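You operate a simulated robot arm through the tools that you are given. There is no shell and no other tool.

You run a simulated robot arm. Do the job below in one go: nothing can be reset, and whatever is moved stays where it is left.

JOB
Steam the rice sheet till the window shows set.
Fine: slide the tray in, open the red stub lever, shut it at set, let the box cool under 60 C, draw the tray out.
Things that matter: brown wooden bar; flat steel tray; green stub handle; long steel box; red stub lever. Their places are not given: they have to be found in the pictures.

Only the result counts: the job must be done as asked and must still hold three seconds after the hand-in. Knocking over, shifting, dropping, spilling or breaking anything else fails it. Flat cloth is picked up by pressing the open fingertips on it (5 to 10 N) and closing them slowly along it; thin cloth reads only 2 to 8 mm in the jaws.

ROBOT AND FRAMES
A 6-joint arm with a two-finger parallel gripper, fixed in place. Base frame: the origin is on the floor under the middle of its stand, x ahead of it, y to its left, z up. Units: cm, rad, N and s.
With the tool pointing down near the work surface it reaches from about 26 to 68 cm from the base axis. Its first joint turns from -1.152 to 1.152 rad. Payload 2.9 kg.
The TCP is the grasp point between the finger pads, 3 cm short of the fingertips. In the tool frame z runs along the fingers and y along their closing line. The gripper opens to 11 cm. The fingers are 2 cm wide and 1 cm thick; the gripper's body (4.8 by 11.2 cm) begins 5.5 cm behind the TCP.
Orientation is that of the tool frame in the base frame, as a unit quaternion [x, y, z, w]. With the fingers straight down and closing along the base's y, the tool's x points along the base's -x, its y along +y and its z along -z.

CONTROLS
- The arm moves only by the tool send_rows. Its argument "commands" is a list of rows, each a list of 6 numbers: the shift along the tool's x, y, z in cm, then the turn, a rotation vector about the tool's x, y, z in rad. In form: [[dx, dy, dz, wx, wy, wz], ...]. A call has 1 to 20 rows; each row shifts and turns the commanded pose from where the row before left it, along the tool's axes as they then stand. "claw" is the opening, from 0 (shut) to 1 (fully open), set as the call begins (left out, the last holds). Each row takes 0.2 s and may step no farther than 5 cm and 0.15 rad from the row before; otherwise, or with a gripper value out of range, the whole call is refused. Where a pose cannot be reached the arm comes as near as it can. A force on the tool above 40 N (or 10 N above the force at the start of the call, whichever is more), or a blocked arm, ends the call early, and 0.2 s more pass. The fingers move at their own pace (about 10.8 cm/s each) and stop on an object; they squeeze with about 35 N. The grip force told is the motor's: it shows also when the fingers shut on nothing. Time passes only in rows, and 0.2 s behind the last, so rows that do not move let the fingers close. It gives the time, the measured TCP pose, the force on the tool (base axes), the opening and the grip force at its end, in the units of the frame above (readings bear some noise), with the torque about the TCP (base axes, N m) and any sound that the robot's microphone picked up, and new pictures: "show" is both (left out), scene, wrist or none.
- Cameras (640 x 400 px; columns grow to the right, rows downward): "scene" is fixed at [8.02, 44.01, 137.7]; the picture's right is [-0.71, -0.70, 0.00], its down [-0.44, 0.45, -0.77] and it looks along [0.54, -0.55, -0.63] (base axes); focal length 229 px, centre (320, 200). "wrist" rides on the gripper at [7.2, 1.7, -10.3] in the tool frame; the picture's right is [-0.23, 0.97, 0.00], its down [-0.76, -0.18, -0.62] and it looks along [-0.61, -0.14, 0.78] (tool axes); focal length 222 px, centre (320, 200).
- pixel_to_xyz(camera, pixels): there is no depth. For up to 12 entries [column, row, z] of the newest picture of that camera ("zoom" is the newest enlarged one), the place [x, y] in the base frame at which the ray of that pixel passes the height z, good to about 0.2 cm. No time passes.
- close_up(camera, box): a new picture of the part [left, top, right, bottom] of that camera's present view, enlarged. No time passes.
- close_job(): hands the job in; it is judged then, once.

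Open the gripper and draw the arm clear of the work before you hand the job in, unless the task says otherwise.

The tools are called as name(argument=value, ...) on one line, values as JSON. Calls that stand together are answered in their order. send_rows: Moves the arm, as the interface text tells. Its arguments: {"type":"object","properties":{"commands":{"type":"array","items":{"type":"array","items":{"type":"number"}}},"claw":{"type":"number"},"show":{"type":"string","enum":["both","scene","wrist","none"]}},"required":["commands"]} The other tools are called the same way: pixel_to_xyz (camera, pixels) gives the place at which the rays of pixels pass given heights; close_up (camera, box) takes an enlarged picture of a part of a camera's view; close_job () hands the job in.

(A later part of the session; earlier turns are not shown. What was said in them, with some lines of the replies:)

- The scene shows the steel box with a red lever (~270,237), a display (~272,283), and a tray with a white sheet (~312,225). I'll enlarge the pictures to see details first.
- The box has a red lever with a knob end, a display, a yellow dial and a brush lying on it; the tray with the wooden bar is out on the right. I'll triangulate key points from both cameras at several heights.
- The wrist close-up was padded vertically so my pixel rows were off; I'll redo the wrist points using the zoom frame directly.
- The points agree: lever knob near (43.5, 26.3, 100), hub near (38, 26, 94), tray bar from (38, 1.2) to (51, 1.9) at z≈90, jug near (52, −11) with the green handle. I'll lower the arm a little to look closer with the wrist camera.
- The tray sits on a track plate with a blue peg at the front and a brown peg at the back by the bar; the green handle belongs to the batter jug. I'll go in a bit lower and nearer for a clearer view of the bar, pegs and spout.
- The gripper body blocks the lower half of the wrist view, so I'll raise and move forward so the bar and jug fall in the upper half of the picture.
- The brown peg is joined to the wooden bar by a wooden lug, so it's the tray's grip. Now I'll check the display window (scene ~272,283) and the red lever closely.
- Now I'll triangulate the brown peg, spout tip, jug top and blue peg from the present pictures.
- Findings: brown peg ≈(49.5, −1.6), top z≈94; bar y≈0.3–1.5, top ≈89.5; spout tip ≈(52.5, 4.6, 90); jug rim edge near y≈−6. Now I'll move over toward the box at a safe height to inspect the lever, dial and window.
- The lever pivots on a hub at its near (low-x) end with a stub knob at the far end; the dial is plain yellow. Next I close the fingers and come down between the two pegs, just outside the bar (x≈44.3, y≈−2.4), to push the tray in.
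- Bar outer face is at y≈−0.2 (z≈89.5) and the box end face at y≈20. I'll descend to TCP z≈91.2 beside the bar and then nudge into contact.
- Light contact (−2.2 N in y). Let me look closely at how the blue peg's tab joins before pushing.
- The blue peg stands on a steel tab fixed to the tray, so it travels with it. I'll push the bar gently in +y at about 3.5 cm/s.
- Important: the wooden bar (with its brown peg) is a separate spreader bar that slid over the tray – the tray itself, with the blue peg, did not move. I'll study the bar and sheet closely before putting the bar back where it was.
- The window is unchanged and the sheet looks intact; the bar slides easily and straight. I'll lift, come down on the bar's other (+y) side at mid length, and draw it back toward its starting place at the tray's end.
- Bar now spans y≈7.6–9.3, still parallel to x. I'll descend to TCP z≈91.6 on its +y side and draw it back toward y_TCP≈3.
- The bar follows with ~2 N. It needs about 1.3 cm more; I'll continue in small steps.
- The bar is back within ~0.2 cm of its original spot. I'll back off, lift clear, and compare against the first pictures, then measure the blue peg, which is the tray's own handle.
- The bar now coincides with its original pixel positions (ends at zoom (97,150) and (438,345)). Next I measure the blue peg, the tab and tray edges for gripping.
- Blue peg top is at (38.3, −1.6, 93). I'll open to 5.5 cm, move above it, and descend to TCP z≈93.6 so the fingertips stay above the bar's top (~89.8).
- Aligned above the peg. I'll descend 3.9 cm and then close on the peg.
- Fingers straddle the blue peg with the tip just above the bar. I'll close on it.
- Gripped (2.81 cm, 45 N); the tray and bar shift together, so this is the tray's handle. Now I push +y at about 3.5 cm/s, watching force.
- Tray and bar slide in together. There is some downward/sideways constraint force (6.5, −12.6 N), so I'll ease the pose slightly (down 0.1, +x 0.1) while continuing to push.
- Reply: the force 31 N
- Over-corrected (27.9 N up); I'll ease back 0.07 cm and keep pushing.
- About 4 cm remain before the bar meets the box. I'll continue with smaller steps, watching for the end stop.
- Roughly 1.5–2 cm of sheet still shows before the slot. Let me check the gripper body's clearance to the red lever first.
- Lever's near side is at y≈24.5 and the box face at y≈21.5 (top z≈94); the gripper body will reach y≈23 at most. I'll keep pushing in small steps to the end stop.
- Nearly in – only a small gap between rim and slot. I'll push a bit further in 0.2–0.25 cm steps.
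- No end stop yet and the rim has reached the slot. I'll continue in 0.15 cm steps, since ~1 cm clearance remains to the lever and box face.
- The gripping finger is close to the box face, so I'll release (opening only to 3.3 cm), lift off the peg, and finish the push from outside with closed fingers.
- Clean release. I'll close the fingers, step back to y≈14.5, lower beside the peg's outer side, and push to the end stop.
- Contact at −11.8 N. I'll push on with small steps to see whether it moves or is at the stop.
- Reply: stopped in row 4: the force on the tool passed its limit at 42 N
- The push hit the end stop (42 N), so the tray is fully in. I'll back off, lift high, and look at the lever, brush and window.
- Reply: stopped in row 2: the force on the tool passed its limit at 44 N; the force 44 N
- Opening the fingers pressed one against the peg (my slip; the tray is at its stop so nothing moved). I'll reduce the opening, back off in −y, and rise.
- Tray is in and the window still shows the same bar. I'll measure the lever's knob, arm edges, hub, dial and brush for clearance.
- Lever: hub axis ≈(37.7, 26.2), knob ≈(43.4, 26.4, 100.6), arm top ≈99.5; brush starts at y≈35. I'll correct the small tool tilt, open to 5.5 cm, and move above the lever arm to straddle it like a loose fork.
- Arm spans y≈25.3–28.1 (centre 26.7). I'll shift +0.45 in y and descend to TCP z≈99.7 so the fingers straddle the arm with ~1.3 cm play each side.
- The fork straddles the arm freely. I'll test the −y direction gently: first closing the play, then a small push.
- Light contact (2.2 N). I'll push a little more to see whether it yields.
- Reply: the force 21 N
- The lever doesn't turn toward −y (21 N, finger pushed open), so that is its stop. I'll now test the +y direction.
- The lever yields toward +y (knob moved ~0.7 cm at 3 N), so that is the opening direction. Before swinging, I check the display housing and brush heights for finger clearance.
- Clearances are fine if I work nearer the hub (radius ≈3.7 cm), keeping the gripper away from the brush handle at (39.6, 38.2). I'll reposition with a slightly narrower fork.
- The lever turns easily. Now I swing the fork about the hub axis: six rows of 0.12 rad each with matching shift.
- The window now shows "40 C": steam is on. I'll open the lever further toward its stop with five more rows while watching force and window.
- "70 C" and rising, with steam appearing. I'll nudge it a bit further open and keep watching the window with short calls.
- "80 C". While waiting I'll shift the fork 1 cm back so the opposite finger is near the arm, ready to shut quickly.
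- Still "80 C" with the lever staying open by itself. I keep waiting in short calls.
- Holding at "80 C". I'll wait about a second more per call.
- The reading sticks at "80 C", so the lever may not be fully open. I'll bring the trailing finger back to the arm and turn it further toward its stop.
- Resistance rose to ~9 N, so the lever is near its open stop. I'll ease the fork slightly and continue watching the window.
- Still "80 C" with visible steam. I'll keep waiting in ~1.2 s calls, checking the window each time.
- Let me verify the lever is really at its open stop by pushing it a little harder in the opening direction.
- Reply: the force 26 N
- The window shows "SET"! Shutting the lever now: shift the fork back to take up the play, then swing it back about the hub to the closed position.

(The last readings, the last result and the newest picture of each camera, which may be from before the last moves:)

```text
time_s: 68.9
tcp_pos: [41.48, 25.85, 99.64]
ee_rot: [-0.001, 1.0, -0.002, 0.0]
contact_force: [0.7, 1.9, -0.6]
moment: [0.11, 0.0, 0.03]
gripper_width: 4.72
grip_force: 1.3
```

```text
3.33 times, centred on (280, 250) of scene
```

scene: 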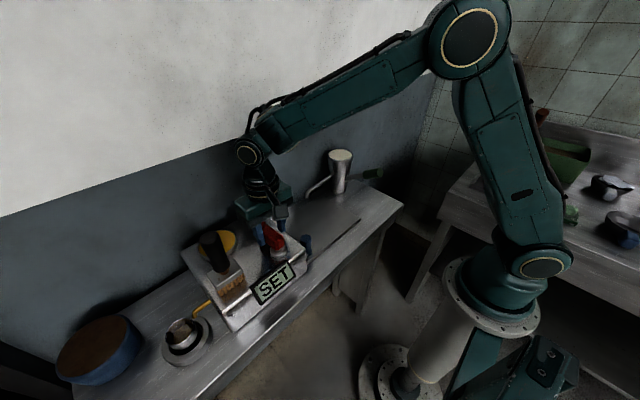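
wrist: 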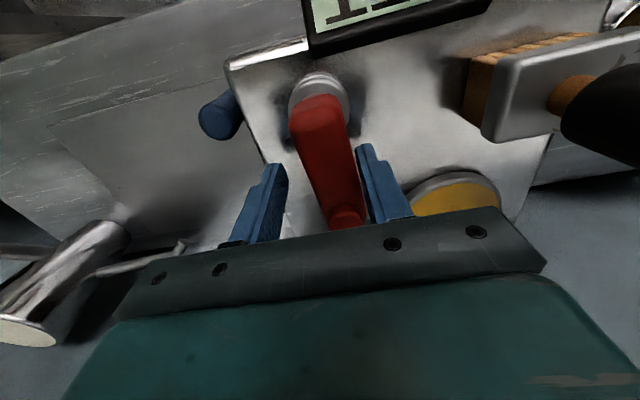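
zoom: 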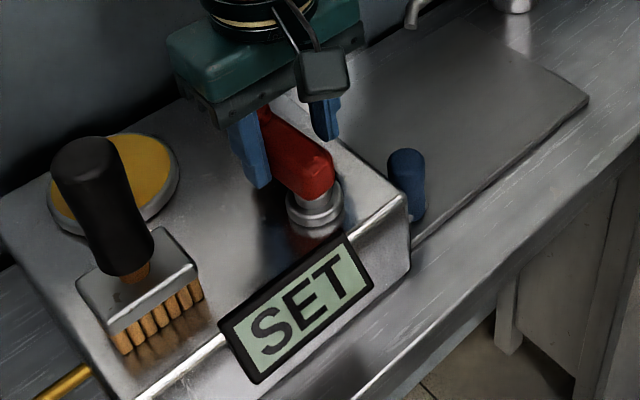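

The lever is nearly shut; I'll push it firmly to the closed stop.

send_rows(commands=[[0, -0.25, 0, 0, 0, 0], [0, -0.25, 0, 0, 0, 0], [0, -0.2, 0, 0, 0, 0], [0, -0.15, 0, 0, 0, 0]], claw=0.42, show="both")

close_up(camera="scene", box=[220, 190, 340, 310])

```text
time_s: 69.9
tcp_pos: [41.41, 25.3, 99.6]
ee_rot: [-0.004, 1.0, 0.0, 0.0]
contact_force: [-2.1, 13.8, -1.3]
moment: [0.12, -0.13, -0.09]
gripper_width: 5.31
grip_force: 6.9
```

scene: 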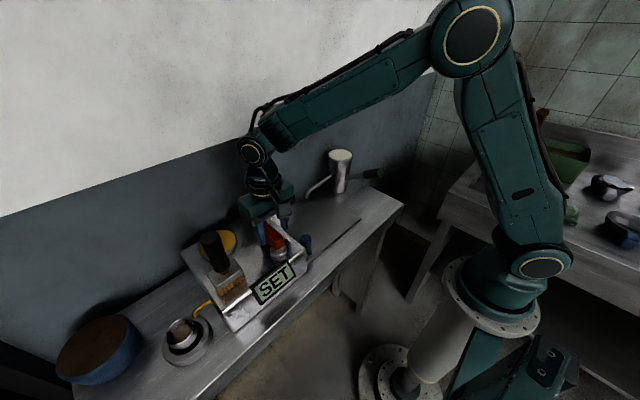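
wrist: 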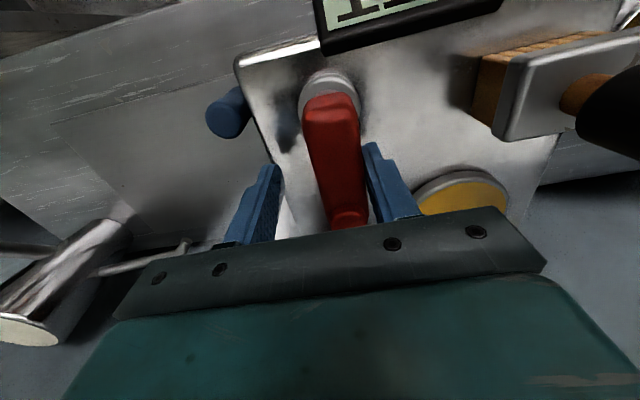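

```text
3.33 times, centred on (280, 250) of scene
```

zoom: 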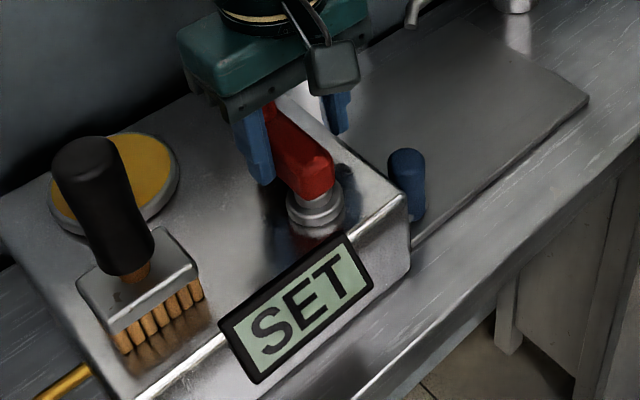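

Lever is at its closed stop (13.8 N). I'll centre the fork so it touches neither side, lift clear, and watch the window while cooling.

send_rows(commands=[[0, 0.7, 0, 0, 0, 0], [0, 0.6, 0, 0, 0, 0], [0, 0, -1.5, 0, 0, 0], [0, 0, -2.5, 0, 0, 0], [0, 0, -3, 0, 0, 0], [0, 0, -2, 0, 0, 0], [0, 0, 0, 0, 0, 0]], claw=0.46, show="both")

close_up(camera="scene", box=[220, 190, 340, 310])

```text
time_s: 71.5
tcp_pos: [41.3, 26.49, 108.65]
ee_rot: [-0.001, 1.0, -0.001, 0.0]
contact_force: [-0.6, 0.4, -0.3]
moment: [0.0, 0.01, -0.03]
gripper_width: 5.05
grip_force: 0.0
```

scene: 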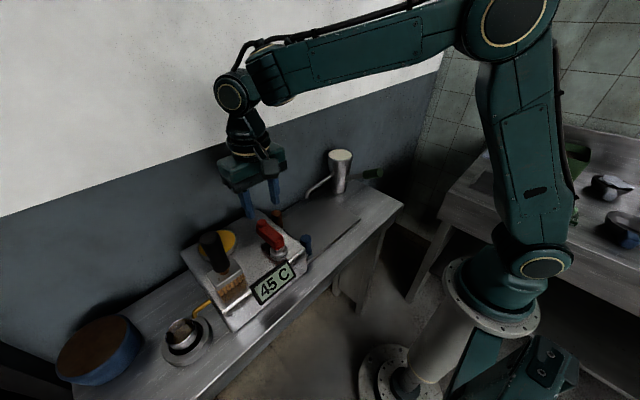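
wrist: 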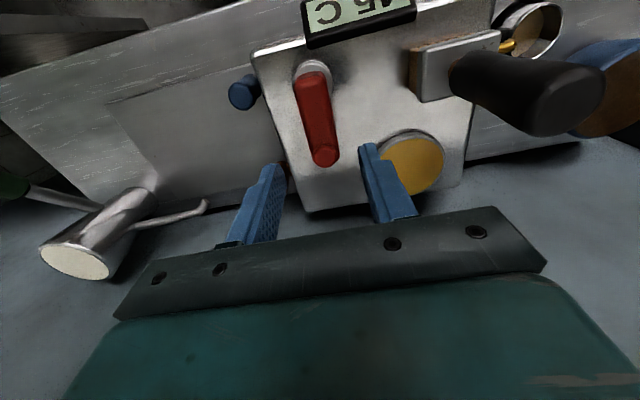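

```text
3.33 times, centred on (280, 250) of scene
```

zoom: 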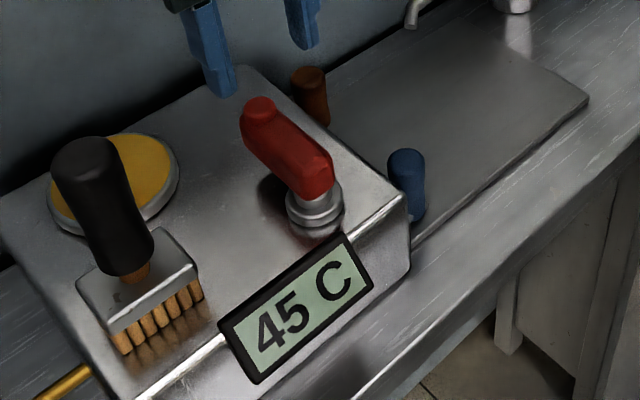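

Lever shut and the window reads "45 C" – under 60 C. I'll measure the blue peg's present position before gripping it to draw the tray out.

close_up(camera="wrist", box=[200, 50, 296, 110])

close_up(camera="scene", box=[270, 215, 334, 265])

```text
6.67 times, centred on (248, 80) of wrist
```

zoom: 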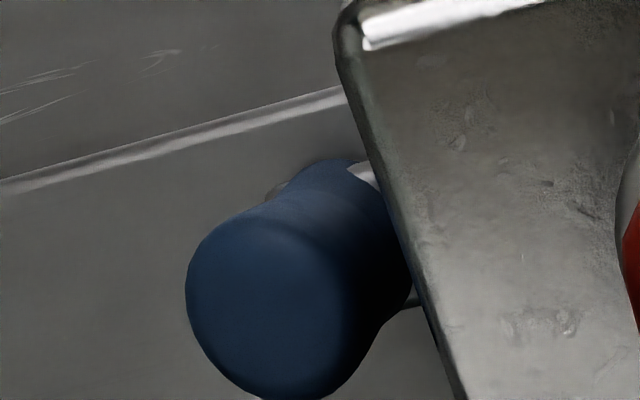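

```text
8.00 times, centred on (302, 240) of scene
```

zoom: 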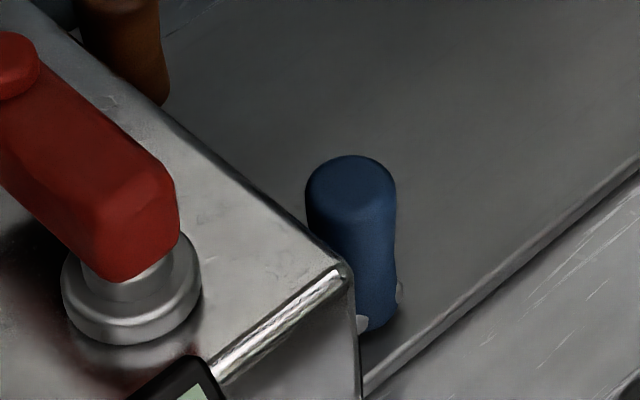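

pixel_to_xyz(camera="scene", pixels=[[305.8, 238, 93], [305.8, 238, 92.5], [305.8, 238, 93.5], [345, 273, 94], [301, 272, 94]])

pixel_to_xyz(camera="wrist", pixels=[[240.5, 96, 93], [240.5, 96, 92.5], [240.5, 96, 93.5], [251, 55, 94], [268, 108, 94]])

pixel_to_xyz(camera="zoom", pixels=[[350, 270, 94], [350, 270, 93.5], [315, 232, 94]])

```text
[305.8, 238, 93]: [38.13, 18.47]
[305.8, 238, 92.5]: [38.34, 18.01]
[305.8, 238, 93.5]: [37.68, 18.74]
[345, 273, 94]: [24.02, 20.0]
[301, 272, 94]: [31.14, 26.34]
```

```text
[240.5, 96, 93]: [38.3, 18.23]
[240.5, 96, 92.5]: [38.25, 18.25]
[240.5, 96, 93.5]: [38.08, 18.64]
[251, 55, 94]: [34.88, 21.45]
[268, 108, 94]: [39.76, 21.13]
```

```text
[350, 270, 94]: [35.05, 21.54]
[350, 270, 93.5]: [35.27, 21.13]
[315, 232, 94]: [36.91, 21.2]
```

Peg centre ≈(38.3, 18.1), box face at y≈21.2. I'll set the opening to 3.6 cm, move above the peg at y=18.0 and lower to just above its top.

send_rows(commands=[[0.7, -2, 0, 0, 0, 0], [0.75, -2.2, 0, 0, 0, 0], [0.75, -2.2, 0, 0, 0, 0], [0.75, -2.1, 0, 0, 0, 0], [0, 0, 3, 0, 0, 0], [0, 0, 3, 0, 0, 0], [0, 0, 3, 0, 0, 0], [0, 0, 2, 0, 0, 0], [0, 0, 0, 0, 0, 0]], claw=0.33, show="both")

close_up(camera="wrist", box=[260, 60, 500, 210])

close_up(camera="scene", box=[250, 195, 346, 265])

```text
time_s: 73.5
tcp_pos: [38.47, 17.86, 97.6]
ee_rot: [-0.002, 1.0, -0.001, -0.001]
contact_force: [-0.7, 1.2, 0.1]
moment: [-0.03, 0.01, 0.02]
gripper_width: 3.61
grip_force: 0.1
```

scene: 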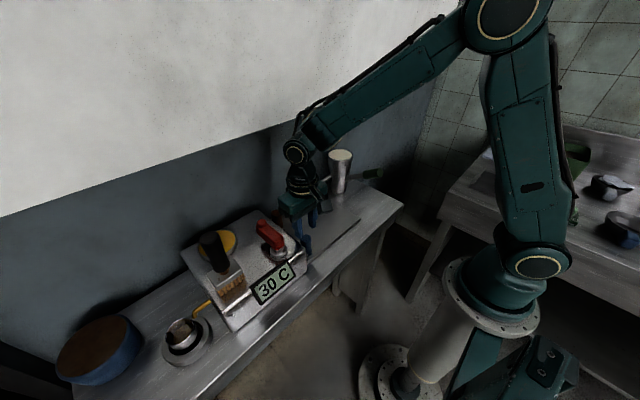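
wrist: 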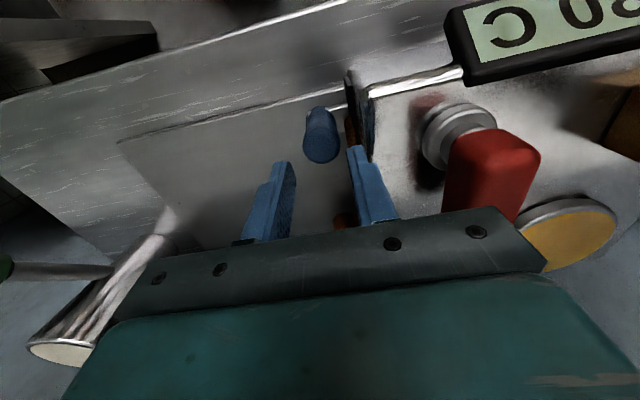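

```text
2.67 times, centred on (380, 135) of wrist
```

zoom: 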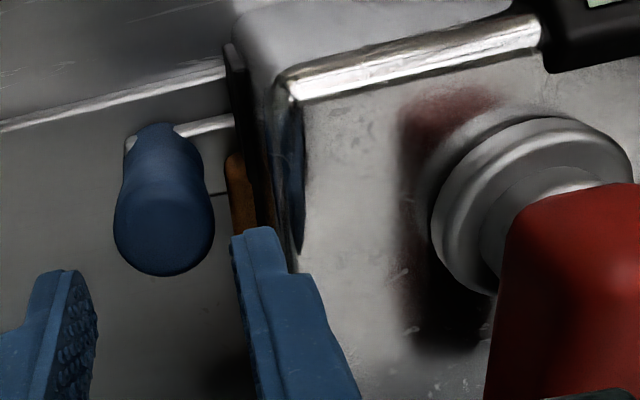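

```text
5.71 times, centred on (298, 230) of scene
```

zoom: 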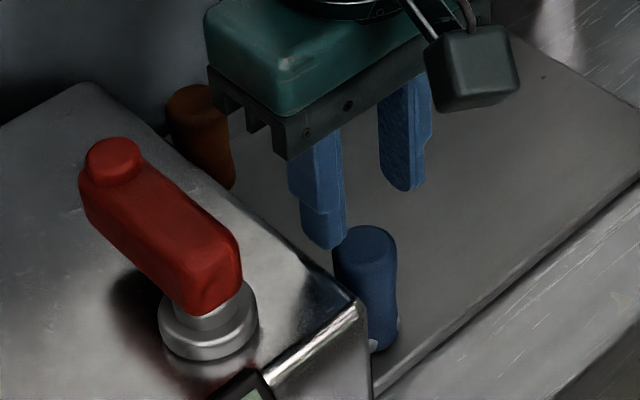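

"30 C" now; the peg is centred between the fingers as at release. I descend 4 cm in small steps, then close.

send_rows(commands=[[0, 0, 1, 0, 0, 0], [0, 0, 1, 0, 0, 0], [0, 0, 1, 0, 0, 0], [0, 0, 0.9, 0, 0, 0], [0, 0, 0, 0, 0, 0]], claw=0.33, show="wrist")

```text
time_s: 74.5
tcp_pos: [38.51, 17.99, 94.68]
ee_rot: [-0.005, 1.0, 0.002, 0.002]
contact_force: [-5.3, -3.8, 12.0]
moment: [0.33, 0.09, 0.21]
gripper_width: 3.46
grip_force: 0.0
stopped in row 4: the force on the tool passed its limit at 57 N (the readings are from after the stop); the commanded pose is now the measured one
```

wrist: 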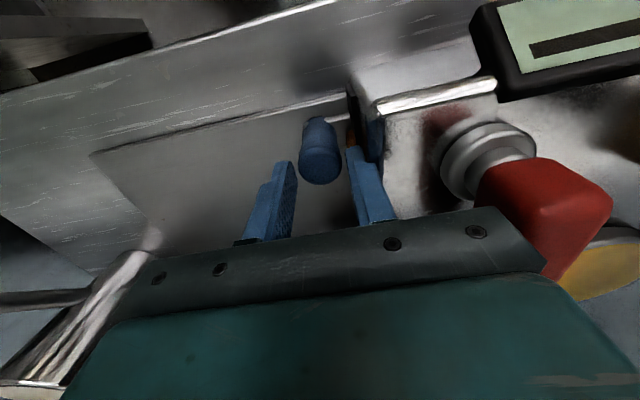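

A finger touched something at tip z≈91.6 – most likely the black slot frame beside the box face – because the opening reached too far in +y. I'll back up, narrow the opening to 3.3 cm and shift slightly to −y.

send_rows(commands=[[0, 0, -1.5, 0.004, 0.004, 0.01], [0, 0, -1.5, 0, 0, 0], [0, -0.2, 0, 0, 0, 0], [0, 0, 0, 0, 0, 0]], claw=0.295, show="both")

close_up(camera="wrist", box=[280, 80, 440, 180])

close_up(camera="scene", box=[250, 195, 346, 265])

```text
time_s: 75.5
tcp_pos: [38.52, 17.84, 97.54]
ee_rot: [0.0, 1.0, 0.001, -0.001]
contact_force: [0.2, -0.4, 0.2]
moment: [-0.01, -0.01, -0.02]
gripper_width: 3.23
grip_force: 0.0
```

scene: 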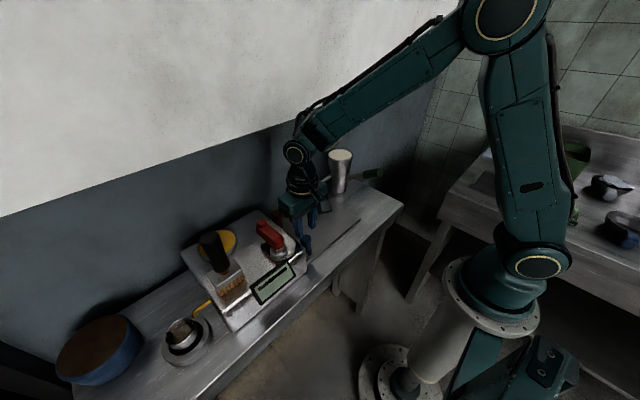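
wrist: 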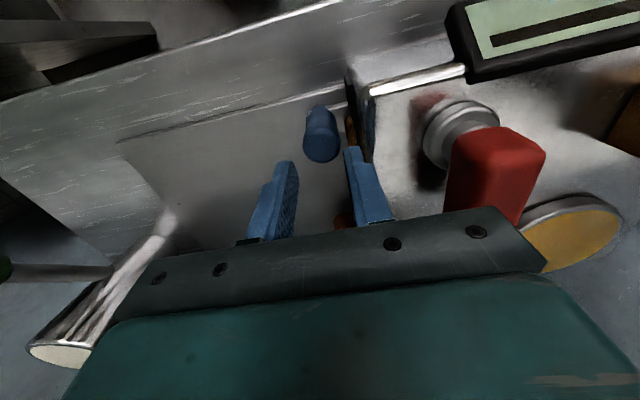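

```text
4.00 times, centred on (360, 130) of wrist
```

zoom: 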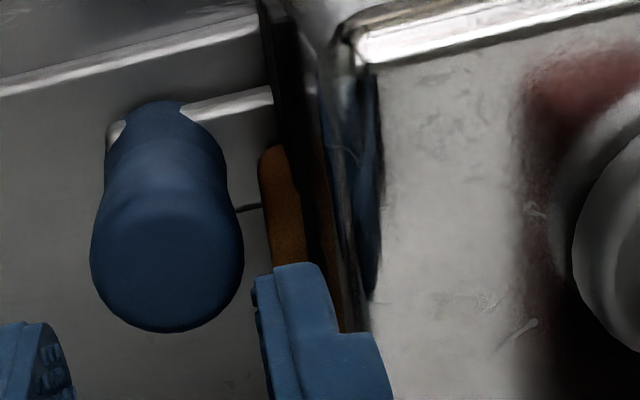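

```text
5.71 times, centred on (298, 230) of scene
```

zoom: 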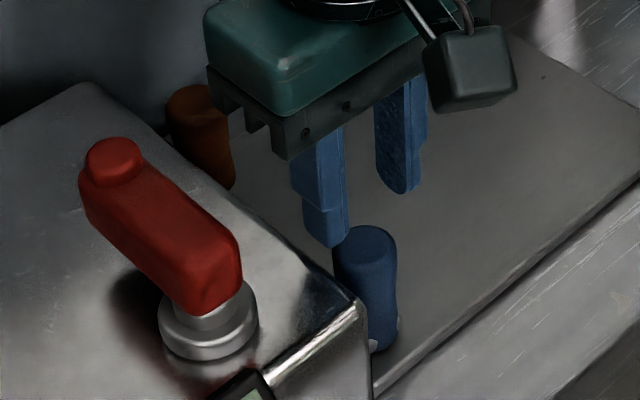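

The peg sits between the fingers with small gaps on both sides. I descend again in smaller steps.

send_rows(commands=[[0, 0.03, 1, 0, 0, 0], [0, 0, 0.8, 0, 0, 0], [0, 0, 0.6, 0, 0, 0], [0, 0, 0.4, 0, 0, 0], [0, 0, 0.4, 0, 0, 0], [0, 0, 0.3, 0, 0, 0]], claw=0.295, show="both")

close_up(camera="wrist", box=[280, 80, 440, 180])

close_up(camera="scene", box=[270, 205, 334, 255])

```text
time_s: 76.9
tcp_pos: [38.61, 17.79, 94.02]
ee_rot: [0.001, 1.0, 0.0, 0.0]
contact_force: [0.3, 0.7, -1.1]
moment: [0.0, 0.0, -0.01]
gripper_width: 3.24
grip_force: 0.1
```

scene: 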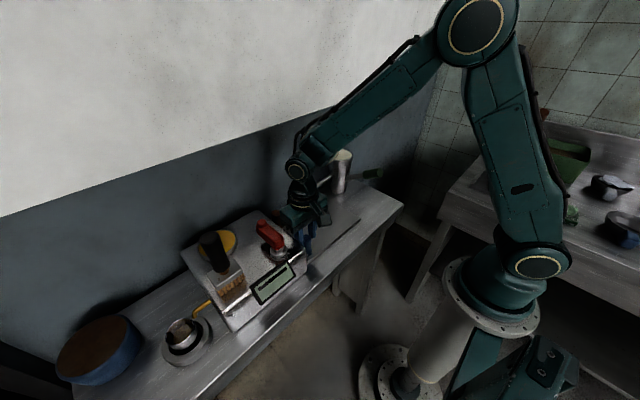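
wrist: 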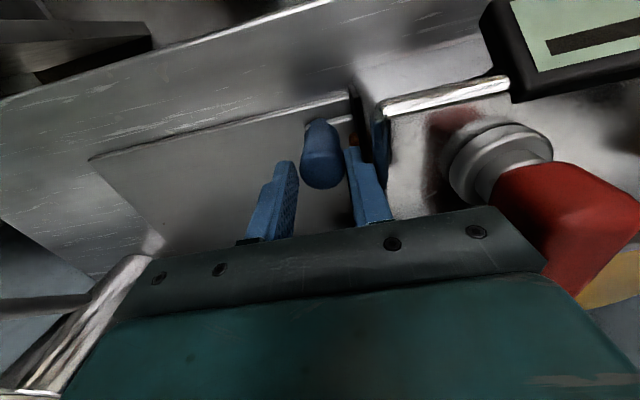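

```text
4.00 times, centred on (360, 130) of wrist
```

zoom: 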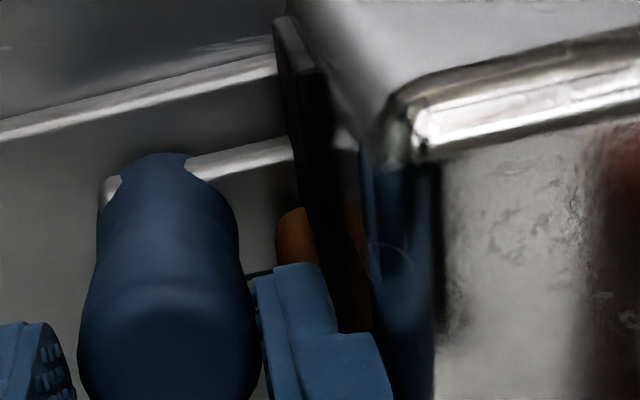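

```text
8.00 times, centred on (302, 230) of scene
```

zoom: 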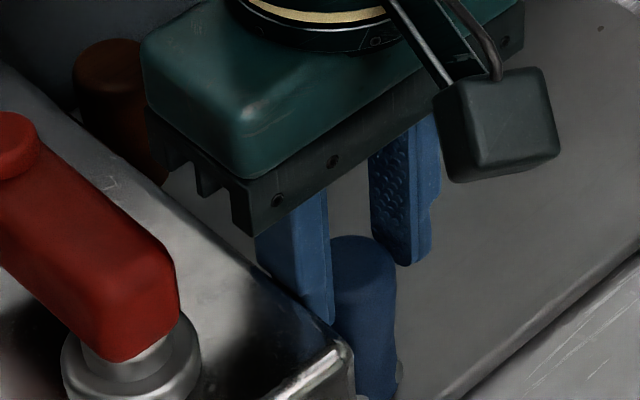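

No contact this time (TCP z 94.0). I'll go 0.35 cm further and close on the peg.

send_rows(commands=[[0, 0, 0.2, 0, 0, 0], [0, 0, 0.15, 0, 0, 0], [0, 0, 0, 0, 0, 0]], claw=0.295, show="none")

send_rows(commands=[[0, 0, 0, 0, 0, 0], [0, 0, 0, 0, 0, 0], [0, 0, 0, 0, 0, 0]], claw=0, show="both")

```text
time_s: 77.7
tcp_pos: [38.55, 17.83, 93.63]
ee_rot: [0.001, 1.0, 0.0, -0.001]
contact_force: [-0.5, -0.9, 0.0]
moment: [0.01, 0.0, 0.02]
gripper_width: 3.24
grip_force: 0.1
```

```text
time_s: 78.5
tcp_pos: [38.55, 17.76, 93.64]
ee_rot: [0.0, 1.0, 0.0, -0.001]
contact_force: [-0.9, 4.6, -2.8]
moment: [-0.15, -0.28, 0.1]
gripper_width: 2.82
grip_force: 45.3
```

scene: 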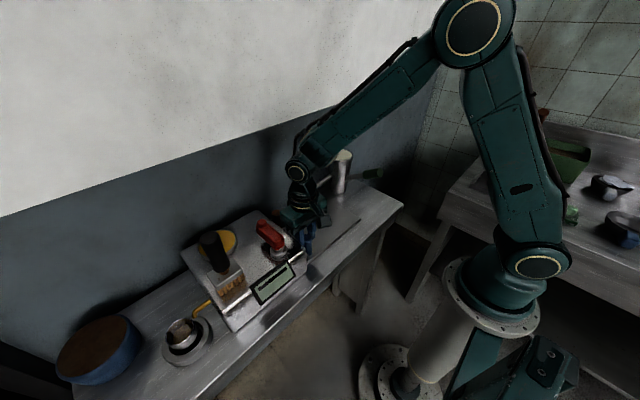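
wrist: 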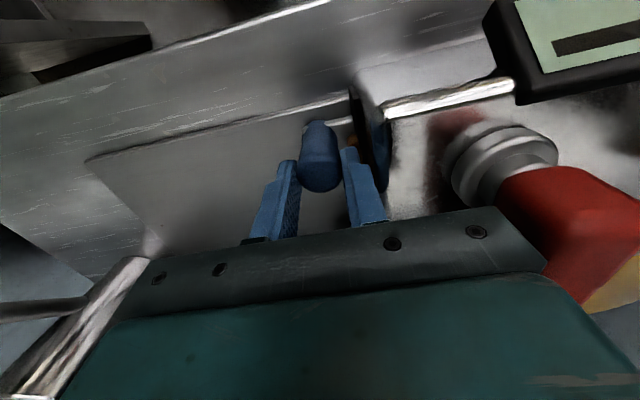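

Gripped (2.82 cm). Now I draw the tray out in −y, starting gently.

send_rows(commands=[[0, -0.3, 0, 0, 0, 0], [0, -0.5, 0, 0, 0, 0], [0, -0.6, 0, 0, 0, 0], [0, -0.7, 0, 0, 0, 0], [0, -0.7, 0, 0, 0, 0], [0, -0.5, 0, 0, 0, 0], [0, 0, 0, 0, 0, 0]], claw=0, show="both")

close_up(camera="scene", box=[240, 180, 368, 260])

```text
time_s: 80.1
tcp_pos: [38.52, 14.51, 93.58]
ee_rot: [0.001, 1.0, 0.0, 0.0]
contact_force: [-4.1, 5.9, 4.4]
moment: [-0.27, -0.68, 0.15]
gripper_width: 2.84
grip_force: 45.2
```

scene: 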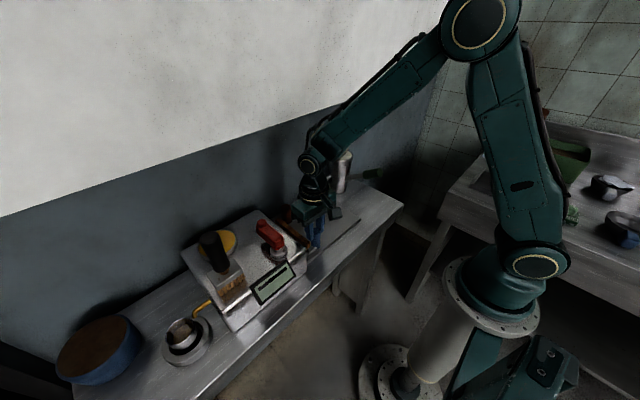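
wrist: 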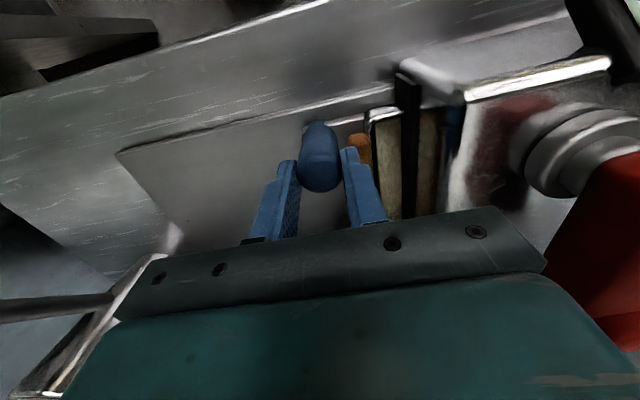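

```text
5.00 times, centred on (304, 220) of scene
```

zoom: 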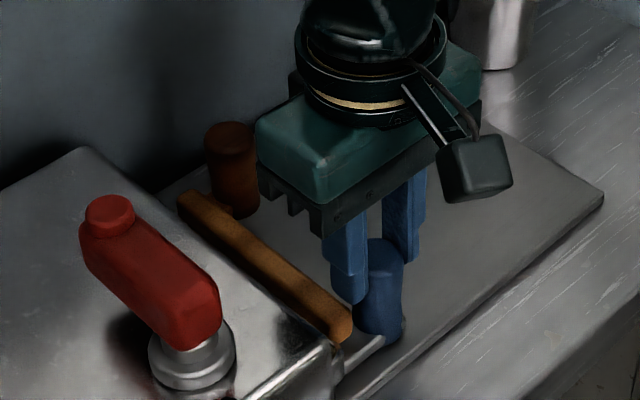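

The tray and bar come out together at ~6 N. I continue pulling at 3.5 cm/s.

send_rows(commands=[[0, -0.5, 0, 0, 0, 0], [0, -0.7, 0, 0, 0, 0], [0, -0.7, 0, 0, 0, 0], [0, -0.7, 0, 0, 0, 0], [0, -0.7, 0, 0, 0, 0], [0, -0.7, 0, 0, 0, 0], [0, -0.7, 0, 0, 0, 0], [0, -0.5, 0, 0, 0, 0], [0, 0, 0, 0, 0, 0]], claw=0, show="both")

close_up(camera="scene", box=[240, 170, 368, 250])

```text
time_s: 82.1
tcp_pos: [38.48, 9.43, 93.59]
ee_rot: [0.0, 1.0, 0.0, 0.0]
contact_force: [-7.6, 4.3, -1.0]
moment: [0.53, 0.22, 0.02]
gripper_width: 2.81
grip_force: 45.5
```

scene: 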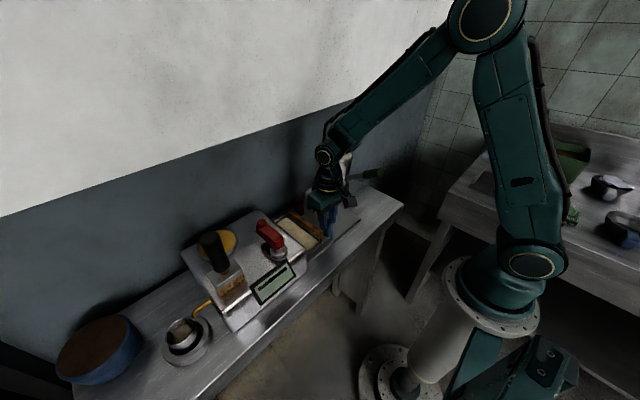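
wrist: 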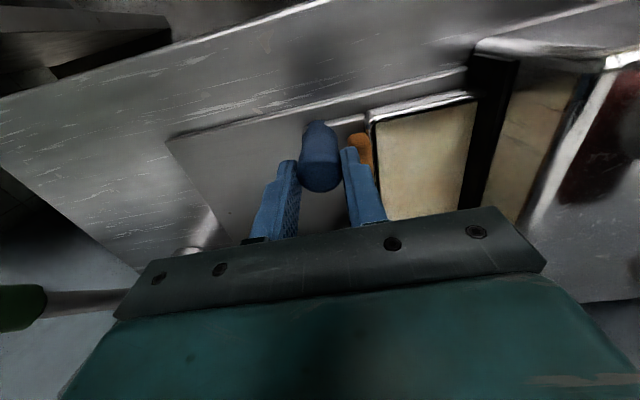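

```text
5.00 times, centred on (304, 210) of scene
```

zoom: 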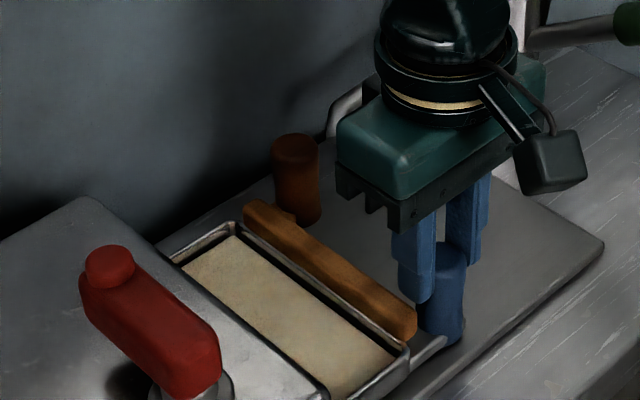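

The sheet is emerging, slightly creamier (set). I continue pulling.

send_rows(commands=[[0, -0.5, 0, 0, 0, 0], [0, -0.7, 0, 0, 0, 0], [0, -0.7, 0, 0, 0, 0], [0, -0.7, 0, 0, 0, 0], [0, -0.7, 0, 0, 0, 0], [0, -0.7, 0, 0, 0, 0], [0, -0.7, 0, 0, 0, 0], [0, -0.7, 0, 0, 0, 0], [0, -0.7, 0, 0, 0, 0], [0, -0.5, 0, 0, 0, 0], [0, 0, 0, 0, 0, 0]], claw=0, show="both")

close_up(camera="scene", box=[250, 160, 378, 240])

```text
time_s: 84.5
tcp_pos: [38.54, 2.81, 93.61]
ee_rot: [0.0, 1.0, 0.0, 0.0]
contact_force: [-2.1, 3.9, -14.3]
moment: [0.52, 0.96, 0.03]
gripper_width: 2.79
grip_force: 44.6
```

scene: 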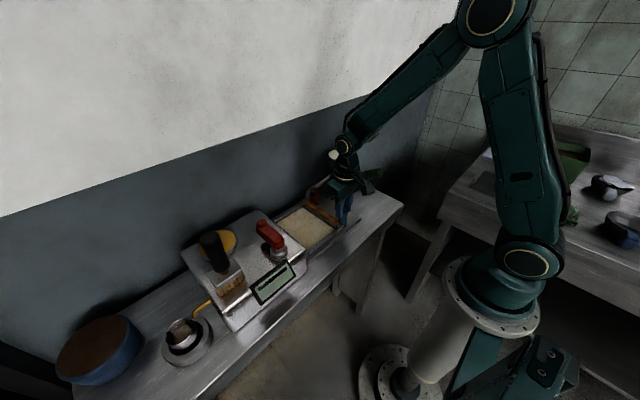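
wrist: 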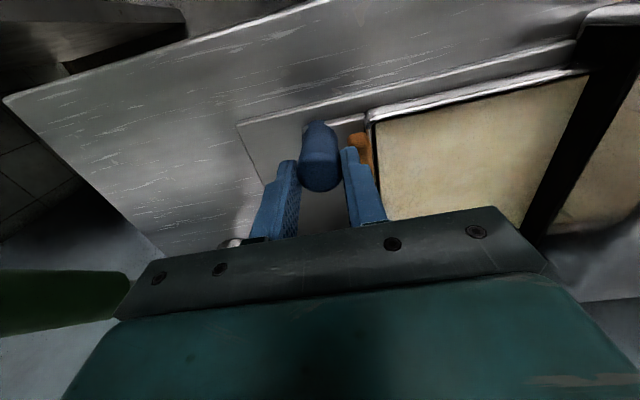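

```text
5.00 times, centred on (314, 200) of scene
```

zoom: 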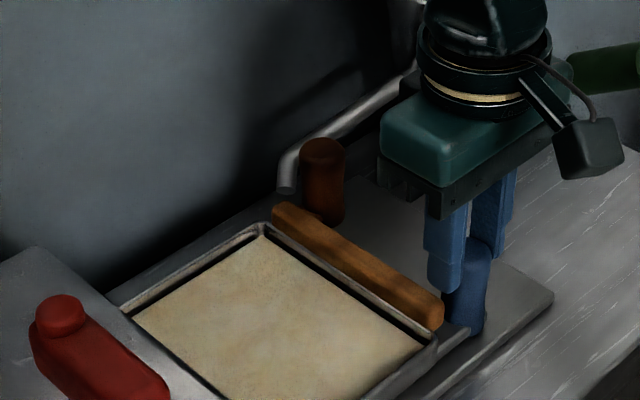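

About 4.4 cm remain to the original position. I'll slow down near the end and ease the slight z load.

send_rows(commands=[[0, -0.5, 0.02, 0, 0, 0], [0, -0.6, 0, 0, 0, 0], [0, -0.6, 0, 0, 0, 0], [0, -0.6, 0, 0, 0, 0], [0, -0.5, 0, 0, 0, 0], [0, -0.4, 0, 0, 0, 0], [0, -0.3, 0, 0, 0, 0], [0, -0.3, 0, 0, 0, 0], [0, -0.2, 0, 0, 0, 0], [0, 0, 0, 0, 0, 0]], claw=0, show="both")

close_up(camera="scene", box=[305, 180, 369, 220])

```text
time_s: 86.7
tcp_pos: [38.47, -1.33, 93.73]
ee_rot: [0.0, 1.0, 0.0, 0.0]
contact_force: [3.0, 3.3, -5.4]
moment: [0.55, 0.8, 0.06]
gripper_width: 2.82
grip_force: 45.0
```

scene: 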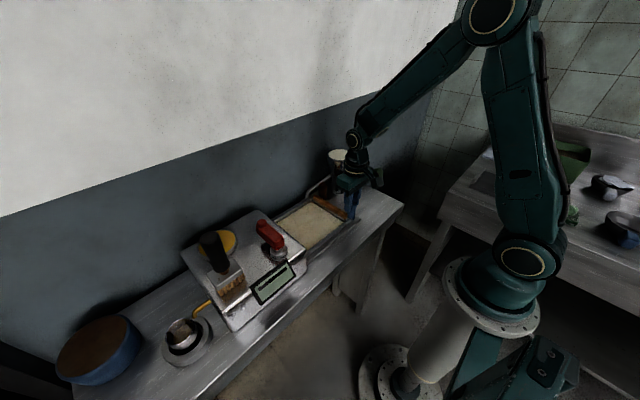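
wrist: 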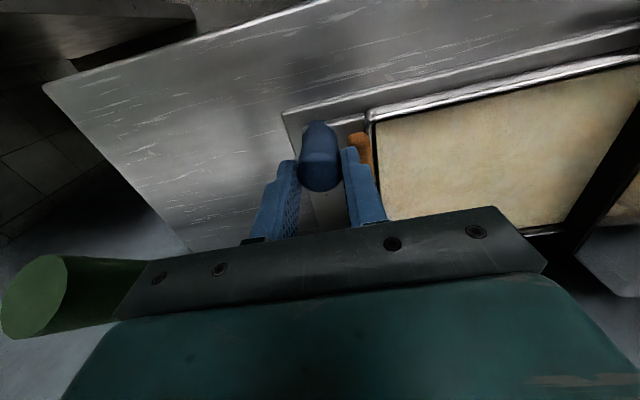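

```text
10.00 times, centred on (337, 200) of scene
```

zoom: 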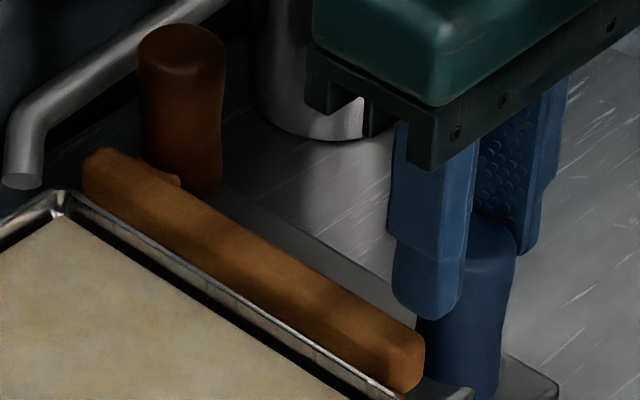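

The bar end is at zoom (424,355) versus (438,345) at the start – about 0.4–0.5 cm to go. I'll ease it back that last bit.

send_rows(commands=[[0, -0.15, 0, 0, 0, 0], [0, -0.15, 0, 0, 0, 0], [0, -0.15, 0, 0, 0, 0], [0, 0, 0, 0, 0, 0]], claw=0, show="none")

close_up(camera="scene", box=[305, 180, 369, 220])

```text
time_s: 87.7
tcp_pos: [38.51, -1.69, 93.64]
ee_rot: [-0.001, 1.0, -0.001, 0.0]
contact_force: [-0.5, 4.6, 2.3]
moment: [0.49, -0.98, 0.05]
gripper_width: 2.8
grip_force: 45.1
```

```text
10.00 times, centred on (337, 200) of scene
```

zoom: 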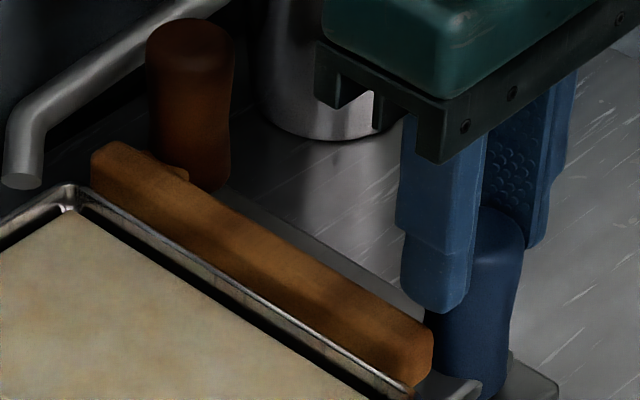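

send_rows(commands=[[0, -0.12, 0, 0, 0, 0], [0, -0.1, 0, 0, 0, 0], [0, 0, 0, 0, 0, 0]], claw=0, show="none")

close_up(camera="scene", box=[305, 180, 369, 220])

```text
time_s: 88.5
tcp_pos: [38.5, -2.01, 93.64]
ee_rot: [0.0, 1.0, 0.0, 0.0]
contact_force: [4.0, 4.5, 17.8]
moment: [0.53, 0.89, 0.04]
gripper_width: 2.78
grip_force: 45.2
```

```text
10.00 times, centred on (337, 200) of scene
```

zoom: 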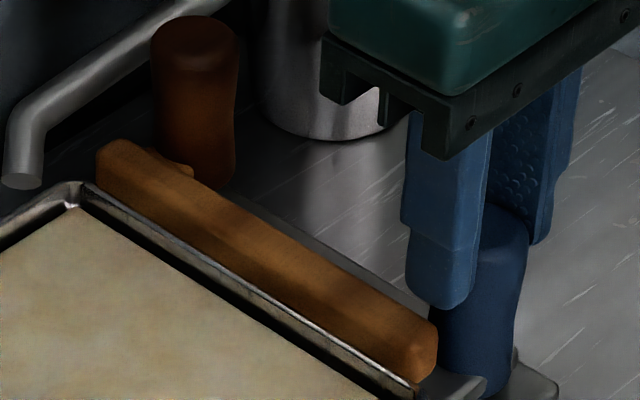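

The bar and tray are exactly back at their starting pixels (bar end (438,345)). I'll open the fingers and lift straight up.

send_rows(commands=[[0, 0, 0, 0, 0, 0], [0, 0, 0, 0, 0, 0], [0, 0, 0, 0, 0, 0], [0, 0, -1.5, 0, 0, 0], [0, 0, -2.5, 0, 0, 0], [0, 0, -3, 0, 0, 0], [0, 0, -3, 0, 0, 0], [0, 0, -3, 0, 0, 0], [0, 0, 0, 0, 0, 0]], claw=0.48, show="both")

close_up(camera="scene", box=[220, 170, 380, 290])

close_up(camera="wrist", box=[220, 20, 640, 240])

```text
time_s: 90.5
tcp_pos: [38.58, -2.14, 106.79]
ee_rot: [0.0, 1.0, 0.0, -0.001]
contact_force: [-0.3, 0.3, -0.4]
moment: [-0.02, -0.02, -0.02]
gripper_width: 5.31
grip_force: 0.1
```

scene: 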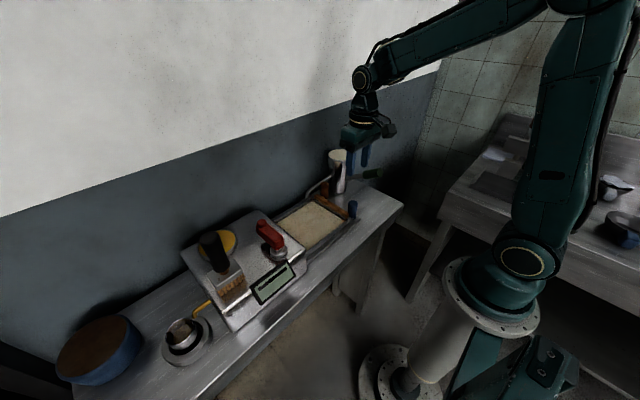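
wrist: 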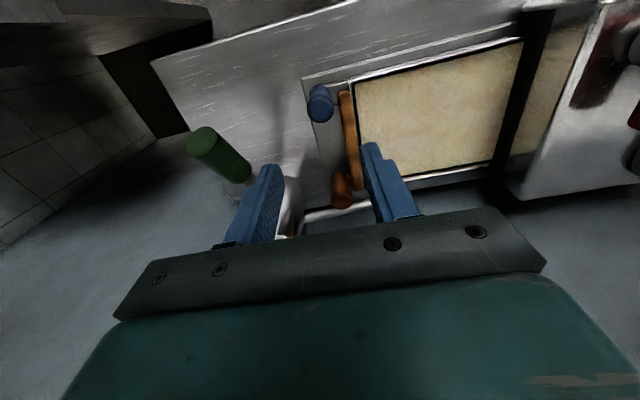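

```text
3.33 times, centred on (300, 230) of scene
```

zoom: 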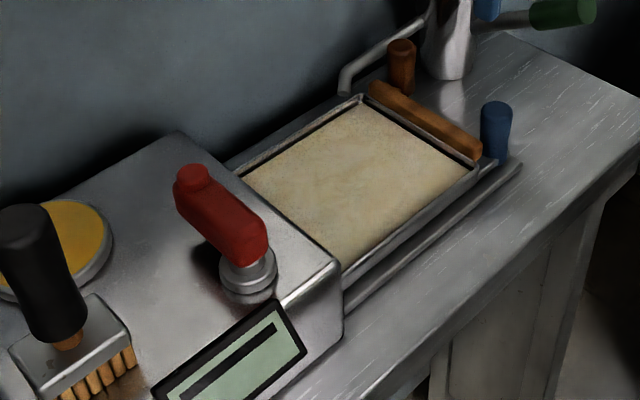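

```text
1.52 times, centred on (430, 130) of wrist
```

zoom: 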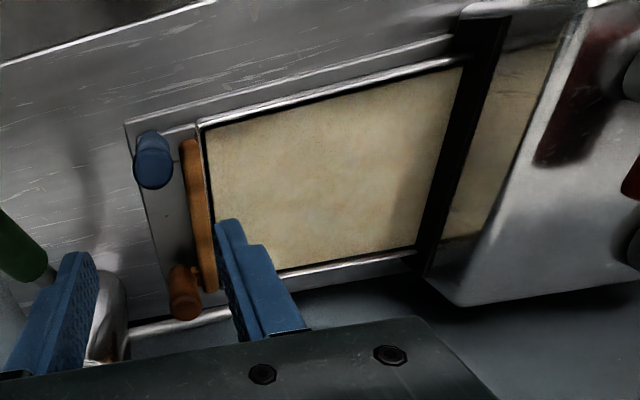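

The tray is out with a set, creamy sheet; lever shut, window idle. I'll open fully and draw the arm up clear toward the start pose.

send_rows(commands=[[0, 0, -3, 0, 0, 0], [0, 0.8, -3, 0, 0, 0], [0, 0.9, -3, 0, 0, 0], [0, 0.9, -3, 0, 0, 0], [0, 0.9, -3, 0, 0, 0], [0, 0.9, -1.5, 0, 0, 0], [0, 0, 0, 0, 0, 0], [0, 0, 0, 0, 0, 0]], claw=1, show="both")

close_up(camera="scene", box=[150, 130, 420, 300])

close_up(camera="scene", box=[305, 180, 369, 220])

```text
time_s: 92.3
tcp_pos: [38.61, 2.5, 122.99]
ee_rot: [0.0, 1.0, 0.0, -0.001]
contact_force: [0.7, 0.2, 0.5]
moment: [0.02, -0.04, 0.03]
gripper_width: 11.0
grip_force: 0.0
```

scene: 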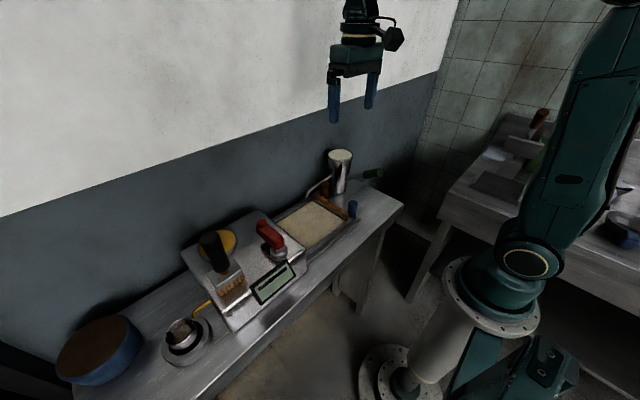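
wrist: 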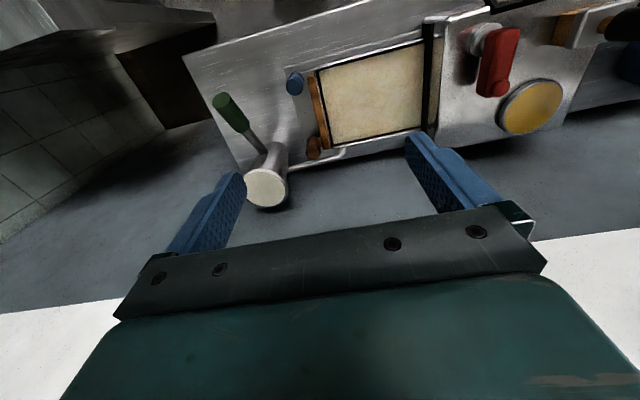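

```text
2.35 times, centred on (285, 215) of scene
```

zoom: 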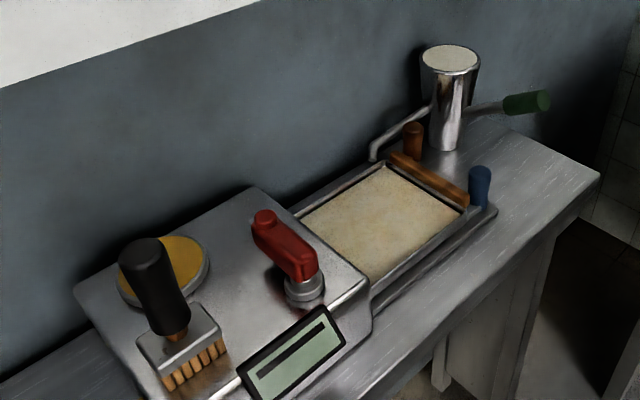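

```text
10.00 times, centred on (337, 200) of scene
```

zoom: 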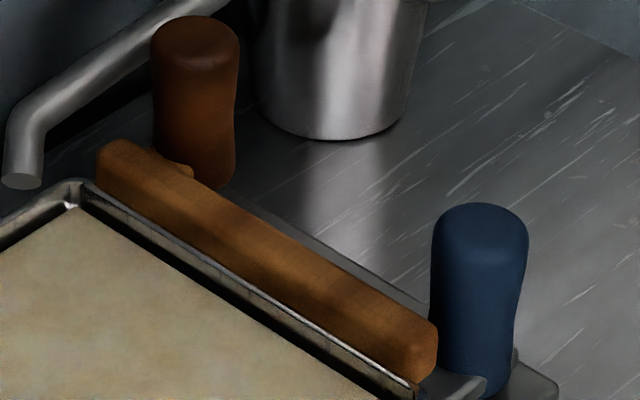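

The tray is out with the set sheet, the lever is shut, the box is cool, and everything else sits where it started. The arm is clear with the gripper open, so I hand the job in.

close_job()

```text
The job is handed in.
```

The rice sheet is steamed and the job is handed in; no verdict came back.

- **Steaming:** I slid the tray in to its stop and opened the red lever. The window rose from 40 C, held at 80 C, then showed SET, and I shut the lever straight away.
- **Cooling:** the window read 45 C, then 30 C, before I drew the tray out.
- **End state:** the tray is back at its starting place with a cream-coloured sheet, the lever is shut, and the arm is clear with the gripper open.

Two things went wrong along the way:

- **Wooden bar:** I first took the brown wooden bar for the tray's handle and pushed it about 7 cm across the sheet. I pulled it back to its starting place before sliding the tray in by the blue peg. The sheet looked unharmed.
- **Two bumps:** opening the fingers beside the blue peg pressed on it with 44 N while the tray was already at its stop. Later, lowering over the peg, a finger hit something by the box slot, probably its black frame, at 57 N. I saw nothing moved or damaged after either.
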